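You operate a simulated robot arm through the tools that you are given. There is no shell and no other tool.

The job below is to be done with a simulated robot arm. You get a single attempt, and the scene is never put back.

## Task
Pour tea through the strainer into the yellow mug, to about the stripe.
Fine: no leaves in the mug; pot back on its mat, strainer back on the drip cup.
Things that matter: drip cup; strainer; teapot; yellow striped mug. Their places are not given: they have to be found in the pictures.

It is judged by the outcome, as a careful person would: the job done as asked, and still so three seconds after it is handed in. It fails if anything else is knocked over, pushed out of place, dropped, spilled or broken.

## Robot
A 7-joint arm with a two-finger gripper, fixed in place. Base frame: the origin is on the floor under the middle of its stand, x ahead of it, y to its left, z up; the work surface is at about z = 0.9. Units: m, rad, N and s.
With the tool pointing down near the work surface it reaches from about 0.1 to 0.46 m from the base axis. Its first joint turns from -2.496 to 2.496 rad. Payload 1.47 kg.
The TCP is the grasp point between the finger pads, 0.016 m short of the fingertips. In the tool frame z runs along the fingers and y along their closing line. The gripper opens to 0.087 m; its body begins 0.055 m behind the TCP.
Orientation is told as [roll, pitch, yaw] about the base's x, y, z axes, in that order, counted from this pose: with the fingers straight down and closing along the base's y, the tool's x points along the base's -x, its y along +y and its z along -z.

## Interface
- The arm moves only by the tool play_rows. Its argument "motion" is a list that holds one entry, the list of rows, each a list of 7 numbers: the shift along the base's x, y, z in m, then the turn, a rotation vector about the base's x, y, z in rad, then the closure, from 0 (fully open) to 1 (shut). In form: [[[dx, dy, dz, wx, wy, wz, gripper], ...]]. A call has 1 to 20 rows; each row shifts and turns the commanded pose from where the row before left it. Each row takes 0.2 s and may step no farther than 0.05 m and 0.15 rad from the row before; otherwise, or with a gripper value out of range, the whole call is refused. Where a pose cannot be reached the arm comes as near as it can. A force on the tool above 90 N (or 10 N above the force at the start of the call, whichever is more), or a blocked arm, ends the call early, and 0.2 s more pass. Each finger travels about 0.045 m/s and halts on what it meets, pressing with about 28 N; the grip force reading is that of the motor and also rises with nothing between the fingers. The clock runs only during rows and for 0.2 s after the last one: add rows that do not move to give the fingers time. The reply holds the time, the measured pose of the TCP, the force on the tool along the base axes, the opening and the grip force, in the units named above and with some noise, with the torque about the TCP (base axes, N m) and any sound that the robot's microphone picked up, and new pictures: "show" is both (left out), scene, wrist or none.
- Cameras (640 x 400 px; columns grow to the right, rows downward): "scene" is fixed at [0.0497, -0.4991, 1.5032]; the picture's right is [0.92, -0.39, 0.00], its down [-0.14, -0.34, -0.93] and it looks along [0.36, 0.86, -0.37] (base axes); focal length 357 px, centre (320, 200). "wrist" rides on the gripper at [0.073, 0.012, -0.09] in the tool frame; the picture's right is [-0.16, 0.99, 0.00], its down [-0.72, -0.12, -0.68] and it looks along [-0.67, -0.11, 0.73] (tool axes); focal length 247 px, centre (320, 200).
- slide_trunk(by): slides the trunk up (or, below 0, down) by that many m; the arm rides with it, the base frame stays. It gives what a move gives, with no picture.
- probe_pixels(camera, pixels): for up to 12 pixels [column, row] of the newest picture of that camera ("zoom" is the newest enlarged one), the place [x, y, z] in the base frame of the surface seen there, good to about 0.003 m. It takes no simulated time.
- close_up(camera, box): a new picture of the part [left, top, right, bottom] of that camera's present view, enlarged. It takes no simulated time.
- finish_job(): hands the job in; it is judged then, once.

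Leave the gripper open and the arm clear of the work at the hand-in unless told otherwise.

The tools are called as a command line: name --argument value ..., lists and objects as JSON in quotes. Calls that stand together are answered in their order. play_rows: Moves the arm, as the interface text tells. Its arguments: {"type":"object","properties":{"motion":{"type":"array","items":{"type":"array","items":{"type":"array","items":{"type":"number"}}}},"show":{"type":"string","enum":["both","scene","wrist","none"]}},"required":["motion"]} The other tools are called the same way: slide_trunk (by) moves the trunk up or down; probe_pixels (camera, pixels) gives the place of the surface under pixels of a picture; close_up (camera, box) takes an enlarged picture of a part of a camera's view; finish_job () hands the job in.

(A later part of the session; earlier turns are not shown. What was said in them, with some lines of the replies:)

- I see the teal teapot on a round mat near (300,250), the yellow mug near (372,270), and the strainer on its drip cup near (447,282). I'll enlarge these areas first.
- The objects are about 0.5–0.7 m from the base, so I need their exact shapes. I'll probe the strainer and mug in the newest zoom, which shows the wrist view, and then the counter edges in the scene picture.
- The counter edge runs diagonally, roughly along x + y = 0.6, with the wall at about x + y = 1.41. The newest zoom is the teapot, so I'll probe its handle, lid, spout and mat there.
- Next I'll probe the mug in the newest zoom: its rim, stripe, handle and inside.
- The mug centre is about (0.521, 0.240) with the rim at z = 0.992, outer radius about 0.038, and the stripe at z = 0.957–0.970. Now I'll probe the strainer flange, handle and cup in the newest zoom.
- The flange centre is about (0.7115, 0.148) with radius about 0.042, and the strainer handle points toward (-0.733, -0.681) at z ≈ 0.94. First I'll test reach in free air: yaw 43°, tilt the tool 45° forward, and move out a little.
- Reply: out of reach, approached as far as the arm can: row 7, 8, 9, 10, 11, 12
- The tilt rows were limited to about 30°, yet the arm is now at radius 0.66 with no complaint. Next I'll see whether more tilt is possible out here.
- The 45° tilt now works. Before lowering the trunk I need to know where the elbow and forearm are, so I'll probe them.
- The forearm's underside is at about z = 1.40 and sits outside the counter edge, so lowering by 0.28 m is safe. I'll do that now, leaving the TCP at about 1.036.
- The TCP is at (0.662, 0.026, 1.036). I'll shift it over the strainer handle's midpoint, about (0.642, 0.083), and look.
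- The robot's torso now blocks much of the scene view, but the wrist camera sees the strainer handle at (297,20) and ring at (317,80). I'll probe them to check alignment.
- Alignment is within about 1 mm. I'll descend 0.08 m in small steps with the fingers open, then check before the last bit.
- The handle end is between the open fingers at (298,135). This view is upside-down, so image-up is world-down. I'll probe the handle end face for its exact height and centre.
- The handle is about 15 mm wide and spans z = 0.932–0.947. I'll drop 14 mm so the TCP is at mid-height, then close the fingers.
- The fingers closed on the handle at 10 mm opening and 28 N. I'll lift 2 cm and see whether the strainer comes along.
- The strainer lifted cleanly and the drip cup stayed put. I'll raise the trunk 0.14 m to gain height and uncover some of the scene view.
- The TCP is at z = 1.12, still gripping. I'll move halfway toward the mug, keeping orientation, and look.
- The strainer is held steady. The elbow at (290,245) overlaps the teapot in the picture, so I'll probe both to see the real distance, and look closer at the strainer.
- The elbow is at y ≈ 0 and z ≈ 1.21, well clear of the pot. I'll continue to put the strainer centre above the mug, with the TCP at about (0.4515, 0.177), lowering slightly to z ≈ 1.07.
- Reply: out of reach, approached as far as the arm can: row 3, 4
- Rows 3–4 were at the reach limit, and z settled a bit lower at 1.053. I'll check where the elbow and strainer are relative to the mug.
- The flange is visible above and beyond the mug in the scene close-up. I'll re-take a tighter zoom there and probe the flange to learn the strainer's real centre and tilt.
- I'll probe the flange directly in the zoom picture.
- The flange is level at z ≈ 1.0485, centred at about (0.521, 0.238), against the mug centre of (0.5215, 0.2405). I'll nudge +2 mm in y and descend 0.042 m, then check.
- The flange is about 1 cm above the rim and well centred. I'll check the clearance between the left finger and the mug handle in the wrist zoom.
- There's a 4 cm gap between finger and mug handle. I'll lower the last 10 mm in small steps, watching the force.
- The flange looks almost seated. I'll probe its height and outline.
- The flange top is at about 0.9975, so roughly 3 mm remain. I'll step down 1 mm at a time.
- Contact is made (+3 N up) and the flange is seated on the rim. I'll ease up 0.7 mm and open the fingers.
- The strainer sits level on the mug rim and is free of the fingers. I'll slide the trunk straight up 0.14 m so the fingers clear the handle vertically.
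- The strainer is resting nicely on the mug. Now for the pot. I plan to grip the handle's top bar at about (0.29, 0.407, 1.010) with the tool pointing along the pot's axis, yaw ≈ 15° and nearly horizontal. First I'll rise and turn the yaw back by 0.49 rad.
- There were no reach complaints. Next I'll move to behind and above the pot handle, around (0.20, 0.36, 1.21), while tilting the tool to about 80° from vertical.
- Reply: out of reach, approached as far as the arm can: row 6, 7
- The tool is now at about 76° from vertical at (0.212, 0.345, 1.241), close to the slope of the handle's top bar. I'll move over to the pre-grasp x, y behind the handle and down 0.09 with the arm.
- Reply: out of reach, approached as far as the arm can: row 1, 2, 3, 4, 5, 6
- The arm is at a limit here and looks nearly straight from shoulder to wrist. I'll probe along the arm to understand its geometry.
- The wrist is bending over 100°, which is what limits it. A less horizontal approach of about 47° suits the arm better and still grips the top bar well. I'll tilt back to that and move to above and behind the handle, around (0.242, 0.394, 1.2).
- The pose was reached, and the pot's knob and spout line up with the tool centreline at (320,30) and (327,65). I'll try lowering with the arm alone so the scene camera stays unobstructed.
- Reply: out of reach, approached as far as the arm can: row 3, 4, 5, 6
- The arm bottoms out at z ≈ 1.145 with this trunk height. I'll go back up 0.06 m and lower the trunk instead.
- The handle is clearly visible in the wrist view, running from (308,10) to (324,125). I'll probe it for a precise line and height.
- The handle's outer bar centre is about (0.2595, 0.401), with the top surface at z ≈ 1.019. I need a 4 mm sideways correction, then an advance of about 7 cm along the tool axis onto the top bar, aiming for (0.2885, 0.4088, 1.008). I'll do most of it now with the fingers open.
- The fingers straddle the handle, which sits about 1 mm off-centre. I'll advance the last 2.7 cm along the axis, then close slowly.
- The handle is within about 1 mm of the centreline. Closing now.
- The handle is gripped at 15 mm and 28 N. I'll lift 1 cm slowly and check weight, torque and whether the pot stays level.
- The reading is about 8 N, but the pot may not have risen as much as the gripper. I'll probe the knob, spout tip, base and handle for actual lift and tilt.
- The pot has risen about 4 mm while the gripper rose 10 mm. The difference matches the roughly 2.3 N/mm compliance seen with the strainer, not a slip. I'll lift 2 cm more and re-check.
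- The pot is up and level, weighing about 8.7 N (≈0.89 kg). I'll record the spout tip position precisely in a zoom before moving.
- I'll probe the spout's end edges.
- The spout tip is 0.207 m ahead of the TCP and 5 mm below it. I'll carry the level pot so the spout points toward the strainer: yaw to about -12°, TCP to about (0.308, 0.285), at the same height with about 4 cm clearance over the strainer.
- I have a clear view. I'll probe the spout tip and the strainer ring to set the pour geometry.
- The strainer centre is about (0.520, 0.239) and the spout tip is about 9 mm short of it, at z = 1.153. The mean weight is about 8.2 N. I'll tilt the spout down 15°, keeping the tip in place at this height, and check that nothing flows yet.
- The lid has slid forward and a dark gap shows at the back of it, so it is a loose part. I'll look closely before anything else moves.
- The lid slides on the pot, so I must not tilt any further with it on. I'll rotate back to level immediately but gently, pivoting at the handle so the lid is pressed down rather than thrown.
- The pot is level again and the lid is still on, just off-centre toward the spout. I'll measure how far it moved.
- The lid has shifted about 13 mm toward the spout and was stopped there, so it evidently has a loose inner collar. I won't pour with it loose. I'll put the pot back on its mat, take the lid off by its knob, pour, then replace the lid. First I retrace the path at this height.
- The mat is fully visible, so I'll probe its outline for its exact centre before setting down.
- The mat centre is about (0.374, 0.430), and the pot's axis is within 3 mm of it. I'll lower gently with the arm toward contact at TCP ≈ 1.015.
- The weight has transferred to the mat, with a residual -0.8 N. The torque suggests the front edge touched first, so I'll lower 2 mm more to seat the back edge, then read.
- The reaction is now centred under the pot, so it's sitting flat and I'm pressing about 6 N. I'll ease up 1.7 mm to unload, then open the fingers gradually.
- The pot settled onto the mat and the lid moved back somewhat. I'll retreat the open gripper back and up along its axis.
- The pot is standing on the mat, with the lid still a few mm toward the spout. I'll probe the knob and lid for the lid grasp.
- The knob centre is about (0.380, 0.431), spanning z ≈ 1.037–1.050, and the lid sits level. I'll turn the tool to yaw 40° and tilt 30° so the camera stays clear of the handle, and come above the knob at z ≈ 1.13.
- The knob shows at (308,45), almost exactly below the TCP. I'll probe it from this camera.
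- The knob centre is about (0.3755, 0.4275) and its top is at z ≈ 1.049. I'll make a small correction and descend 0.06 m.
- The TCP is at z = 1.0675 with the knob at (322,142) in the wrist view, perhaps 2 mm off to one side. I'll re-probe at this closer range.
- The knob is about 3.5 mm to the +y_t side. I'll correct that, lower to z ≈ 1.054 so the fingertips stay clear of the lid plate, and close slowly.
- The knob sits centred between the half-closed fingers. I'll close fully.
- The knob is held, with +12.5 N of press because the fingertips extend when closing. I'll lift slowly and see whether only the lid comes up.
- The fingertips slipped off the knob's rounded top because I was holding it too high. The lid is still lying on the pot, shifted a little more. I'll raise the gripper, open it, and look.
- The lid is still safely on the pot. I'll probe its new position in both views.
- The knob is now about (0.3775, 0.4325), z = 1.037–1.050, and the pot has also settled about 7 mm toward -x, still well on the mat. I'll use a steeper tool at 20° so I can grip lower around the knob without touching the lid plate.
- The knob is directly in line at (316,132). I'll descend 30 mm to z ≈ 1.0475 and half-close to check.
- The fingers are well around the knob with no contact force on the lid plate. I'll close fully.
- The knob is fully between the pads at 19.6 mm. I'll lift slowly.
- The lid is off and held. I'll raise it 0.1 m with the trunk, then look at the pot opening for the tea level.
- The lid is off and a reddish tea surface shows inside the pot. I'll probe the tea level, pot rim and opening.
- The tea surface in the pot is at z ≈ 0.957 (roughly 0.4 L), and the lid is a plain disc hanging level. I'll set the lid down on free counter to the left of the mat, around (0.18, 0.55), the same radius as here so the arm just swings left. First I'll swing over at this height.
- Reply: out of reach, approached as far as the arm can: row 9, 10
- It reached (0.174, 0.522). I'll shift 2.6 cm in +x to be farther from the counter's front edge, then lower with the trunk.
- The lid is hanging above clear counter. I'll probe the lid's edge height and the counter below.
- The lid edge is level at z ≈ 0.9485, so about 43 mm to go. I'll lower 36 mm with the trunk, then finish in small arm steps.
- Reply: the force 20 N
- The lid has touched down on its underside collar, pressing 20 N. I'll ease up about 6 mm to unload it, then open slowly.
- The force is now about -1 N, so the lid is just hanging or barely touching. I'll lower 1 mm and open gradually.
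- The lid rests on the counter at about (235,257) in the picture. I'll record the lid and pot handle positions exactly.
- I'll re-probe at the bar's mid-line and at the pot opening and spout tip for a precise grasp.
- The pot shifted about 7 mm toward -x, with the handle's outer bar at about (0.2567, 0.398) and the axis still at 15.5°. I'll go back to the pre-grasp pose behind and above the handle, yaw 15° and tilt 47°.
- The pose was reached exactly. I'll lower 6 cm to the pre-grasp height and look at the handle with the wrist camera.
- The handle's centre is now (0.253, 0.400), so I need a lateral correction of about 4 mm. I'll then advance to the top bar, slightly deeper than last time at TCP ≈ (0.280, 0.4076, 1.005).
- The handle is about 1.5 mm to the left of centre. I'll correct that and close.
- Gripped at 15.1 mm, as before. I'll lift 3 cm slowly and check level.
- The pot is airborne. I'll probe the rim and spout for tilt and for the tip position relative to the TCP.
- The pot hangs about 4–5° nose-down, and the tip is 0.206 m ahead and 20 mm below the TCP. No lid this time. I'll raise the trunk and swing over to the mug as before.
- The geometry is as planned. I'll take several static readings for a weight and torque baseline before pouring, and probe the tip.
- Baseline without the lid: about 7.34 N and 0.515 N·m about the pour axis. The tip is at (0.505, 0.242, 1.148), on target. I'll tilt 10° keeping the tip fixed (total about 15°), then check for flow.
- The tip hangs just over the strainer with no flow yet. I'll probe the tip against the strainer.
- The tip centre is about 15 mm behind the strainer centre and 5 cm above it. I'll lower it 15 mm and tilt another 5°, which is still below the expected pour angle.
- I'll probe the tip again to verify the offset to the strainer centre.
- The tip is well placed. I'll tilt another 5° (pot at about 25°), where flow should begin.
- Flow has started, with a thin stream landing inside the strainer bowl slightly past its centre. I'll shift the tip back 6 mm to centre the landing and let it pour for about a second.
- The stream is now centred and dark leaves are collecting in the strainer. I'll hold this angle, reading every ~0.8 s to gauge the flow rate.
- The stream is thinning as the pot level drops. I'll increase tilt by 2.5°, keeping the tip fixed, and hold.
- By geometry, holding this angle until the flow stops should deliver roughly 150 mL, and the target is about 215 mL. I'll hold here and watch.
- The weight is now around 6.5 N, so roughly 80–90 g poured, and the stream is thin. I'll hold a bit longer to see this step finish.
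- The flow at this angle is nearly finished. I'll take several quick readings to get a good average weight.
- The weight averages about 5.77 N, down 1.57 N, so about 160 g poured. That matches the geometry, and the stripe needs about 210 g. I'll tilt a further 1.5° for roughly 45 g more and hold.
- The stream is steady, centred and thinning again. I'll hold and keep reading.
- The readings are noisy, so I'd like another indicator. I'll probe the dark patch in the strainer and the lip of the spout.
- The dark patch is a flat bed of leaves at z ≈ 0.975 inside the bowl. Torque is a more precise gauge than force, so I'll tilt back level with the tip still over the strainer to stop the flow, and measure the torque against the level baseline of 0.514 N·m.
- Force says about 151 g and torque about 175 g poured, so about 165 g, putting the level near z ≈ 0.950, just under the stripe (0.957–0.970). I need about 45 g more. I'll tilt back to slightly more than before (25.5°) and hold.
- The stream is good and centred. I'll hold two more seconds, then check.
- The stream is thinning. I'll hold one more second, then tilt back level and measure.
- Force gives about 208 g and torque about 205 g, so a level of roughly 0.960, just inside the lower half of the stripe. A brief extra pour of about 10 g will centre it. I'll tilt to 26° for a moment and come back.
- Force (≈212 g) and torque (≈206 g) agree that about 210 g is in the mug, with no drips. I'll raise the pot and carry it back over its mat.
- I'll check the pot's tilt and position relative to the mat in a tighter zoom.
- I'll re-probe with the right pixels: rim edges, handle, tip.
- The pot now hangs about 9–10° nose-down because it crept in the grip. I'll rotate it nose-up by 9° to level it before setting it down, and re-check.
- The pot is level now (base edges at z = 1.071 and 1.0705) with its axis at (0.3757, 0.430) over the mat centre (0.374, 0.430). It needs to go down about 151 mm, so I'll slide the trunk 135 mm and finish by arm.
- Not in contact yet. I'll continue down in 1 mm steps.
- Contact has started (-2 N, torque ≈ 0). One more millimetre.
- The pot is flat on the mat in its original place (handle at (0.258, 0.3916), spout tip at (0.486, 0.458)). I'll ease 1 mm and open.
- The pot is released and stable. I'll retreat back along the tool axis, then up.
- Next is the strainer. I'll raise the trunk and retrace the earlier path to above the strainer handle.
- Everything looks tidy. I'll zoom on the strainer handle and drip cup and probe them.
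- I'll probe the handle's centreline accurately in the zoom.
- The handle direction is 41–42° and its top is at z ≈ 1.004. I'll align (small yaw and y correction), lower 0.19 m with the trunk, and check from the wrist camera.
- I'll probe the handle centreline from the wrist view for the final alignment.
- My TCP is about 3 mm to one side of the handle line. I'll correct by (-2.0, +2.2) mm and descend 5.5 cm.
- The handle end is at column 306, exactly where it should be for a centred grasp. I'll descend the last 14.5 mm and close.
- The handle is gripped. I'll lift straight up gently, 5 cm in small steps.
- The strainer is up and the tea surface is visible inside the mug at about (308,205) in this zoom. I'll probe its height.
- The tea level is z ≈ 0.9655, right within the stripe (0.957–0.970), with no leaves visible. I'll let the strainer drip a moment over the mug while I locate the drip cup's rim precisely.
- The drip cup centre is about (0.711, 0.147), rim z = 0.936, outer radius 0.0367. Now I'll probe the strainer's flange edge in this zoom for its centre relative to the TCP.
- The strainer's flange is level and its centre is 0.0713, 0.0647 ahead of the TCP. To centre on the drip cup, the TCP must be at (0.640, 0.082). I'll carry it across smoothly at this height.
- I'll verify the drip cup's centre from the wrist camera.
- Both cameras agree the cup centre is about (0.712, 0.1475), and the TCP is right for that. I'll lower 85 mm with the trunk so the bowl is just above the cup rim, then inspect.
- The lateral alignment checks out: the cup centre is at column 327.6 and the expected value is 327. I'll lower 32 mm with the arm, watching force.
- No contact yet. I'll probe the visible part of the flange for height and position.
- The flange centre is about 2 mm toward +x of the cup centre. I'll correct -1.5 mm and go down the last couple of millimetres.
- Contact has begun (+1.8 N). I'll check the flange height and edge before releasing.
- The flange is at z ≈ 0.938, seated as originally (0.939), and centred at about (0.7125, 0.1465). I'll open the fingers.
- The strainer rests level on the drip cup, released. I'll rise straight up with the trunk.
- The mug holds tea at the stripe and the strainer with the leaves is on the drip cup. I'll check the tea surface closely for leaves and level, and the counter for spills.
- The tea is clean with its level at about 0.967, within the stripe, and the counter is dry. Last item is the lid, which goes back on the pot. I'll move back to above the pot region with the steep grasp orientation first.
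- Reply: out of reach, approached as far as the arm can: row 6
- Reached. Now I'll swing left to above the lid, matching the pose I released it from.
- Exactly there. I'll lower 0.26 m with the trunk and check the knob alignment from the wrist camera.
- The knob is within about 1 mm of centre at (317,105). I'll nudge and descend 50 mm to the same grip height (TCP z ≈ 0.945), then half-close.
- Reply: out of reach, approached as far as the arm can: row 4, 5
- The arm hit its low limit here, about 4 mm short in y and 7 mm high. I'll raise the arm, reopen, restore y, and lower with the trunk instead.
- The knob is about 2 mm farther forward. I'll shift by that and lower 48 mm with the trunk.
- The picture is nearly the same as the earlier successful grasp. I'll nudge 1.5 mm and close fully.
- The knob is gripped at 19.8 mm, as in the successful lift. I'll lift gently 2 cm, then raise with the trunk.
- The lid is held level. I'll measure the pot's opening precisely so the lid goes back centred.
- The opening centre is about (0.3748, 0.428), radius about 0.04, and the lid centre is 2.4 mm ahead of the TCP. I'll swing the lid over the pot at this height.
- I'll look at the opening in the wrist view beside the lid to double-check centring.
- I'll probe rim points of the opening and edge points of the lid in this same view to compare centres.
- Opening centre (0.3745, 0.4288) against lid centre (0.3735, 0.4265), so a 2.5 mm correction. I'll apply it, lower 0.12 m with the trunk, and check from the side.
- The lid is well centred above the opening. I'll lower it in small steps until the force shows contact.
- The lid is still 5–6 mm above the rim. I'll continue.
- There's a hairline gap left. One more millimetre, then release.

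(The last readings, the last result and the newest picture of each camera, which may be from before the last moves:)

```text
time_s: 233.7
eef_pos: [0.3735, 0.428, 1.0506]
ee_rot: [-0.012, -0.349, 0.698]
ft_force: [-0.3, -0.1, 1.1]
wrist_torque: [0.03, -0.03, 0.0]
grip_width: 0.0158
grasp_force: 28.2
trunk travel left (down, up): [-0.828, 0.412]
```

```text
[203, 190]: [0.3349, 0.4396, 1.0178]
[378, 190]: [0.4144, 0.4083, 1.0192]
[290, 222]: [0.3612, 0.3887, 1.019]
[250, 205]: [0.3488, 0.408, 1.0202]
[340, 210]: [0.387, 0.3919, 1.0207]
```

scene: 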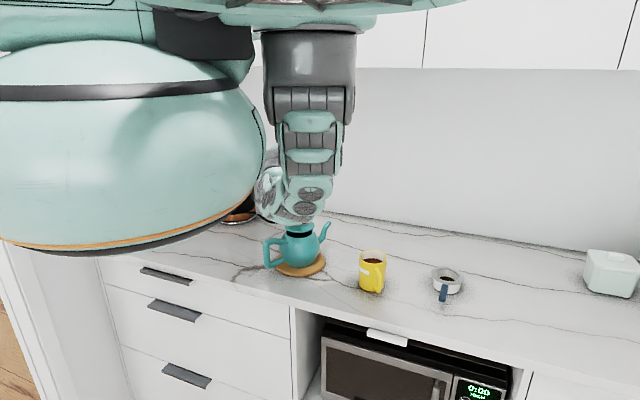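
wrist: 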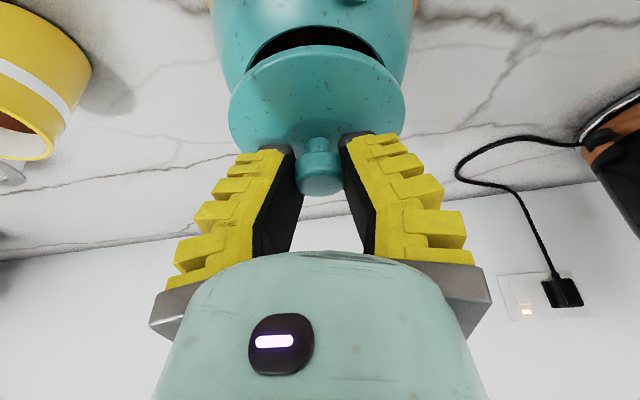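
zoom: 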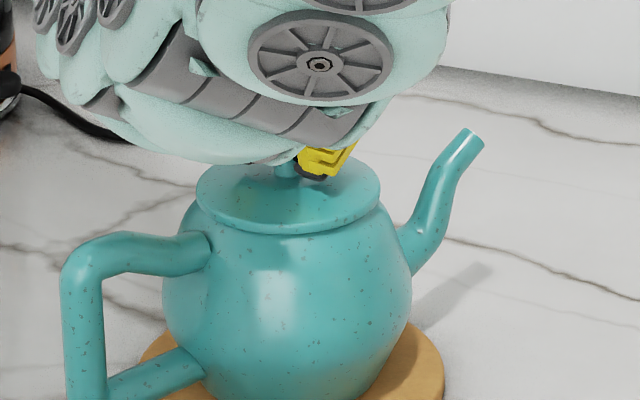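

The lid is seated level with no gap (edge z ≈ 1.018–1.019, contact +1.1 N). I'll open the fingers gradually.

play_rows --motion '[[[0, 0, 0, 0, 0, 0, 0.85], [0, 0, 0, 0, 0, 0, 0.75], [0, 0, 0, 0, 0, 0, 0.6], [0, 0, 0, 0, 0, 0, 0.4], [0, 0, 0, 0, 0, 0, 0.2], [0, 0, 0, 0, 0, 0, 0], [0, 0, 0, 0, 0, 0, 0], [0, 0, 0, 0, 0, 0, 0]]]' --show "none"

slide_trunk --by 0.205

play_rows --motion '[[[0, 0, 0, 0, 0, 0, 0]]]' --show "both"

close_up --camera "scene" --box '[250, 205, 350, 285]'

```text
time_s: 235.5
eef_pos: [0.3739, 0.4283, 1.0497]
ee_rot: [-0.013, -0.351, 0.698]
ft_force: [-0.9, -0.3, -0.2]
wrist_torque: [0.0, 0.02, 0.01]
grip_width: 0.0871
grasp_force: 0.0
trunk travel left (down, up): [-0.828, 0.412]
```

```text
time_s: 237.7
eef_pos: [0.3755, 0.4286, 1.2555]
ee_rot: [-0.012, -0.349, 0.697]
ft_force: [1.3, -0.1, -0.8]
wrist_torque: [-0.01, 0.05, 0.0]
grip_width: 0.0869
grasp_force: 0.1
trunk travel left (down, up): [-1.033, 0.207]
```

```text
time_s: 238.1
eef_pos: [0.3738, 0.4278, 1.2559]
ee_rot: [-0.012, -0.351, 0.699]
ft_force: [0.0, -0.3, -1.0]
wrist_torque: [-0.03, 0.02, 0.02]
grip_width: 0.0869
grasp_force: 0.0
trunk travel left (down, up): [-1.033, 0.207]
```

scene: 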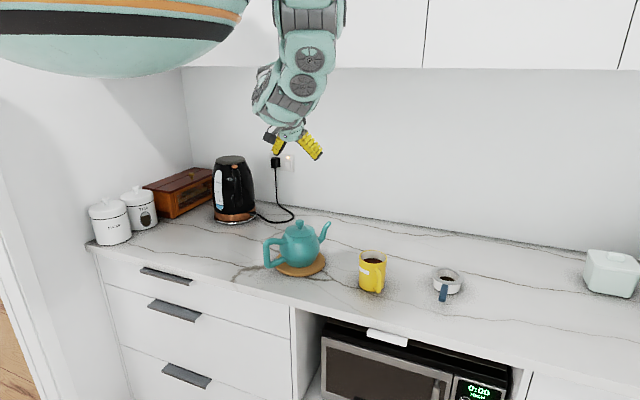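
wrist: 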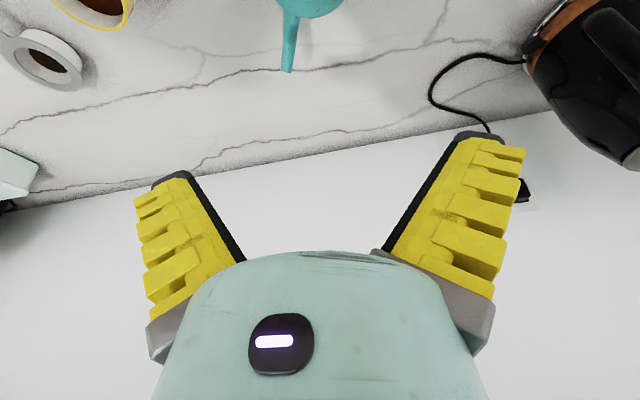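

```text
5.00 times, centred on (300, 245) of scene
```

zoom: 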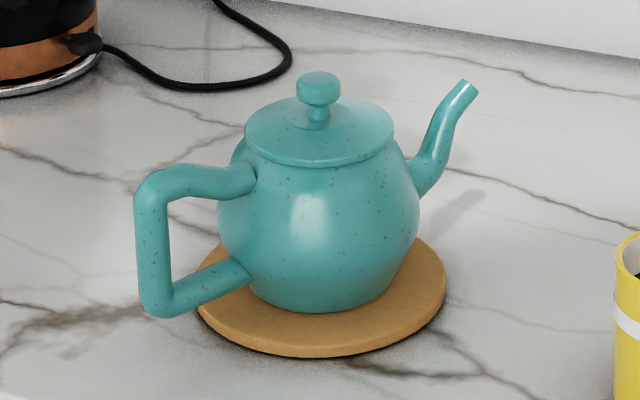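

The pot looks just as at the start, with the lid on and the mat centred. I'll move the arm clear of the work, back toward its starting pose, and take a last look.

play_rows --motion '[[[0, 0, 0.02, 0, 0, 0, 0], [0, -0.01, 0.02, 0, 0, 0, 0], [0.011, -0.036, 0, 0, 0, -0.05, 0], [0.011, -0.036, 0, 0, 0, -0.05, 0], [0.011, -0.036, 0, 0, 0, -0.05, 0], [0.011, -0.036, 0, 0, 0, -0.05, 0], [0.011, -0.036, 0, 0, 0, -0.05, 0], [0.011, -0.036, 0, 0, 0, -0.05, 0], [0.011, -0.036, 0, 0, 0, -0.05, 0], [0.011, -0.036, 0, 0, 0, -0.05, 0], [0.011, -0.036, 0, 0, 0, -0.05, 0], [0.011, -0.036, 0, 0, 0, -0.05, 0], [0, 0, 0, 0, 0, 0, 0]]]' --show "both"

close_up --camera "scene" --box '[235, 205, 485, 315]'

close_up --camera "scene" --box '[345, 240, 485, 310]'

```text
time_s: 240.9
eef_pos: [0.4825, 0.1774, 1.2936]
ee_rot: [-0.014, -0.348, 0.273]
ft_force: [0.1, 0.2, 0.2]
wrist_torque: [0.04, 0.02, -0.01]
grip_width: 0.0871
grasp_force: 0.1
out of reach, approached as far as the arm can: row 8, 9, 10, 11, 12
trunk travel left (down, up): [-1.033, 0.207]
```

scene: 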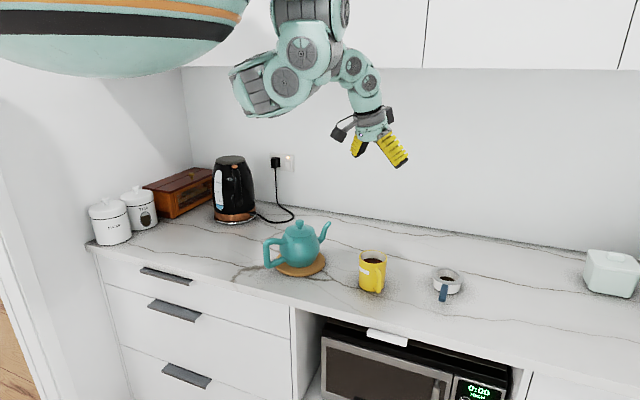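
wrist: 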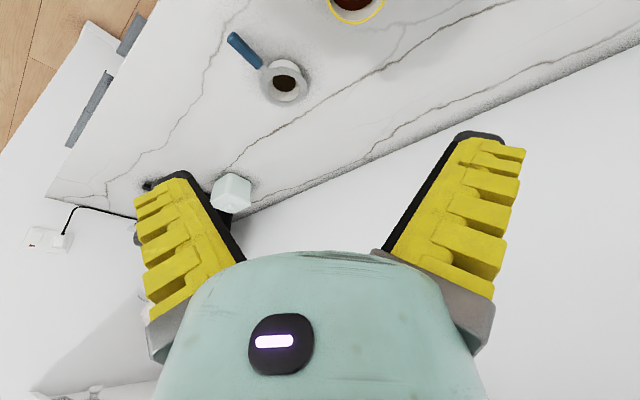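

```text
2.56 times, centred on (360, 260) of scene
```

zoom: 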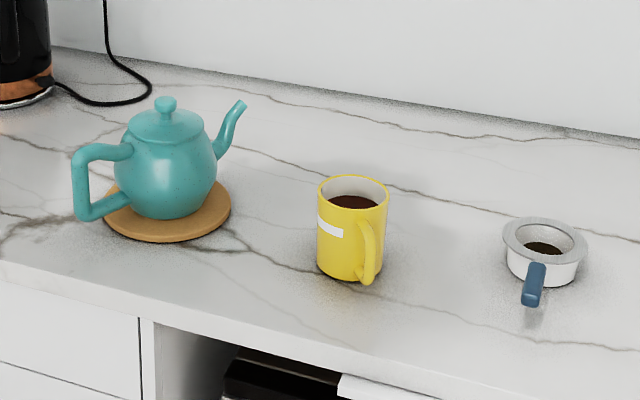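

```text
4.57 times, centred on (415, 275) of scene
```

zoom: 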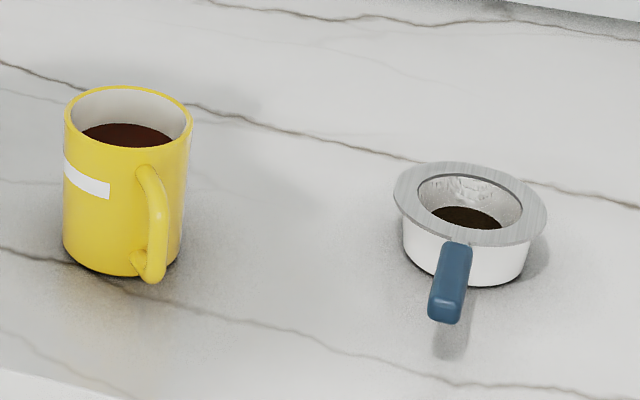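

The final check is good:
- **Tea:** clear, with the level at the stripe.
- **Pot:** back on its mat with the lid on.
- **Strainer:** on the drip cup, with the leaves caught in it.
- **Counter and arm:** the counter is dry, the gripper is open, and the arm is well above the work.

I'm handing the job in.

finish_job

```text
The job is handed in.
```

The tea is poured through the strainer into the yellow mug, and I've handed the job in. The tea surface is at about z = 0.967, inside the white stripe (0.957–0.970).

- **Leaves:** none are visible in the mug; the strainer caught them.
- **Pot:** it is back on its mat in its original spot with the lid on. The lid sits about 3–4 mm from where it started.
- **Strainer:** it is back on the drip cup, level and centred, with the leaves still in it.
- **Counter:** I saw no spills or drips, and nothing was knocked over.

The pot's lid turned out to be loose and slid forward on my first tilt, before any tea flowed. I put the pot back down, set the lid on the counter, poured without it, and replaced it afterwards.

The gripper is open and the arm is clear, about 0.3 m above the mug.
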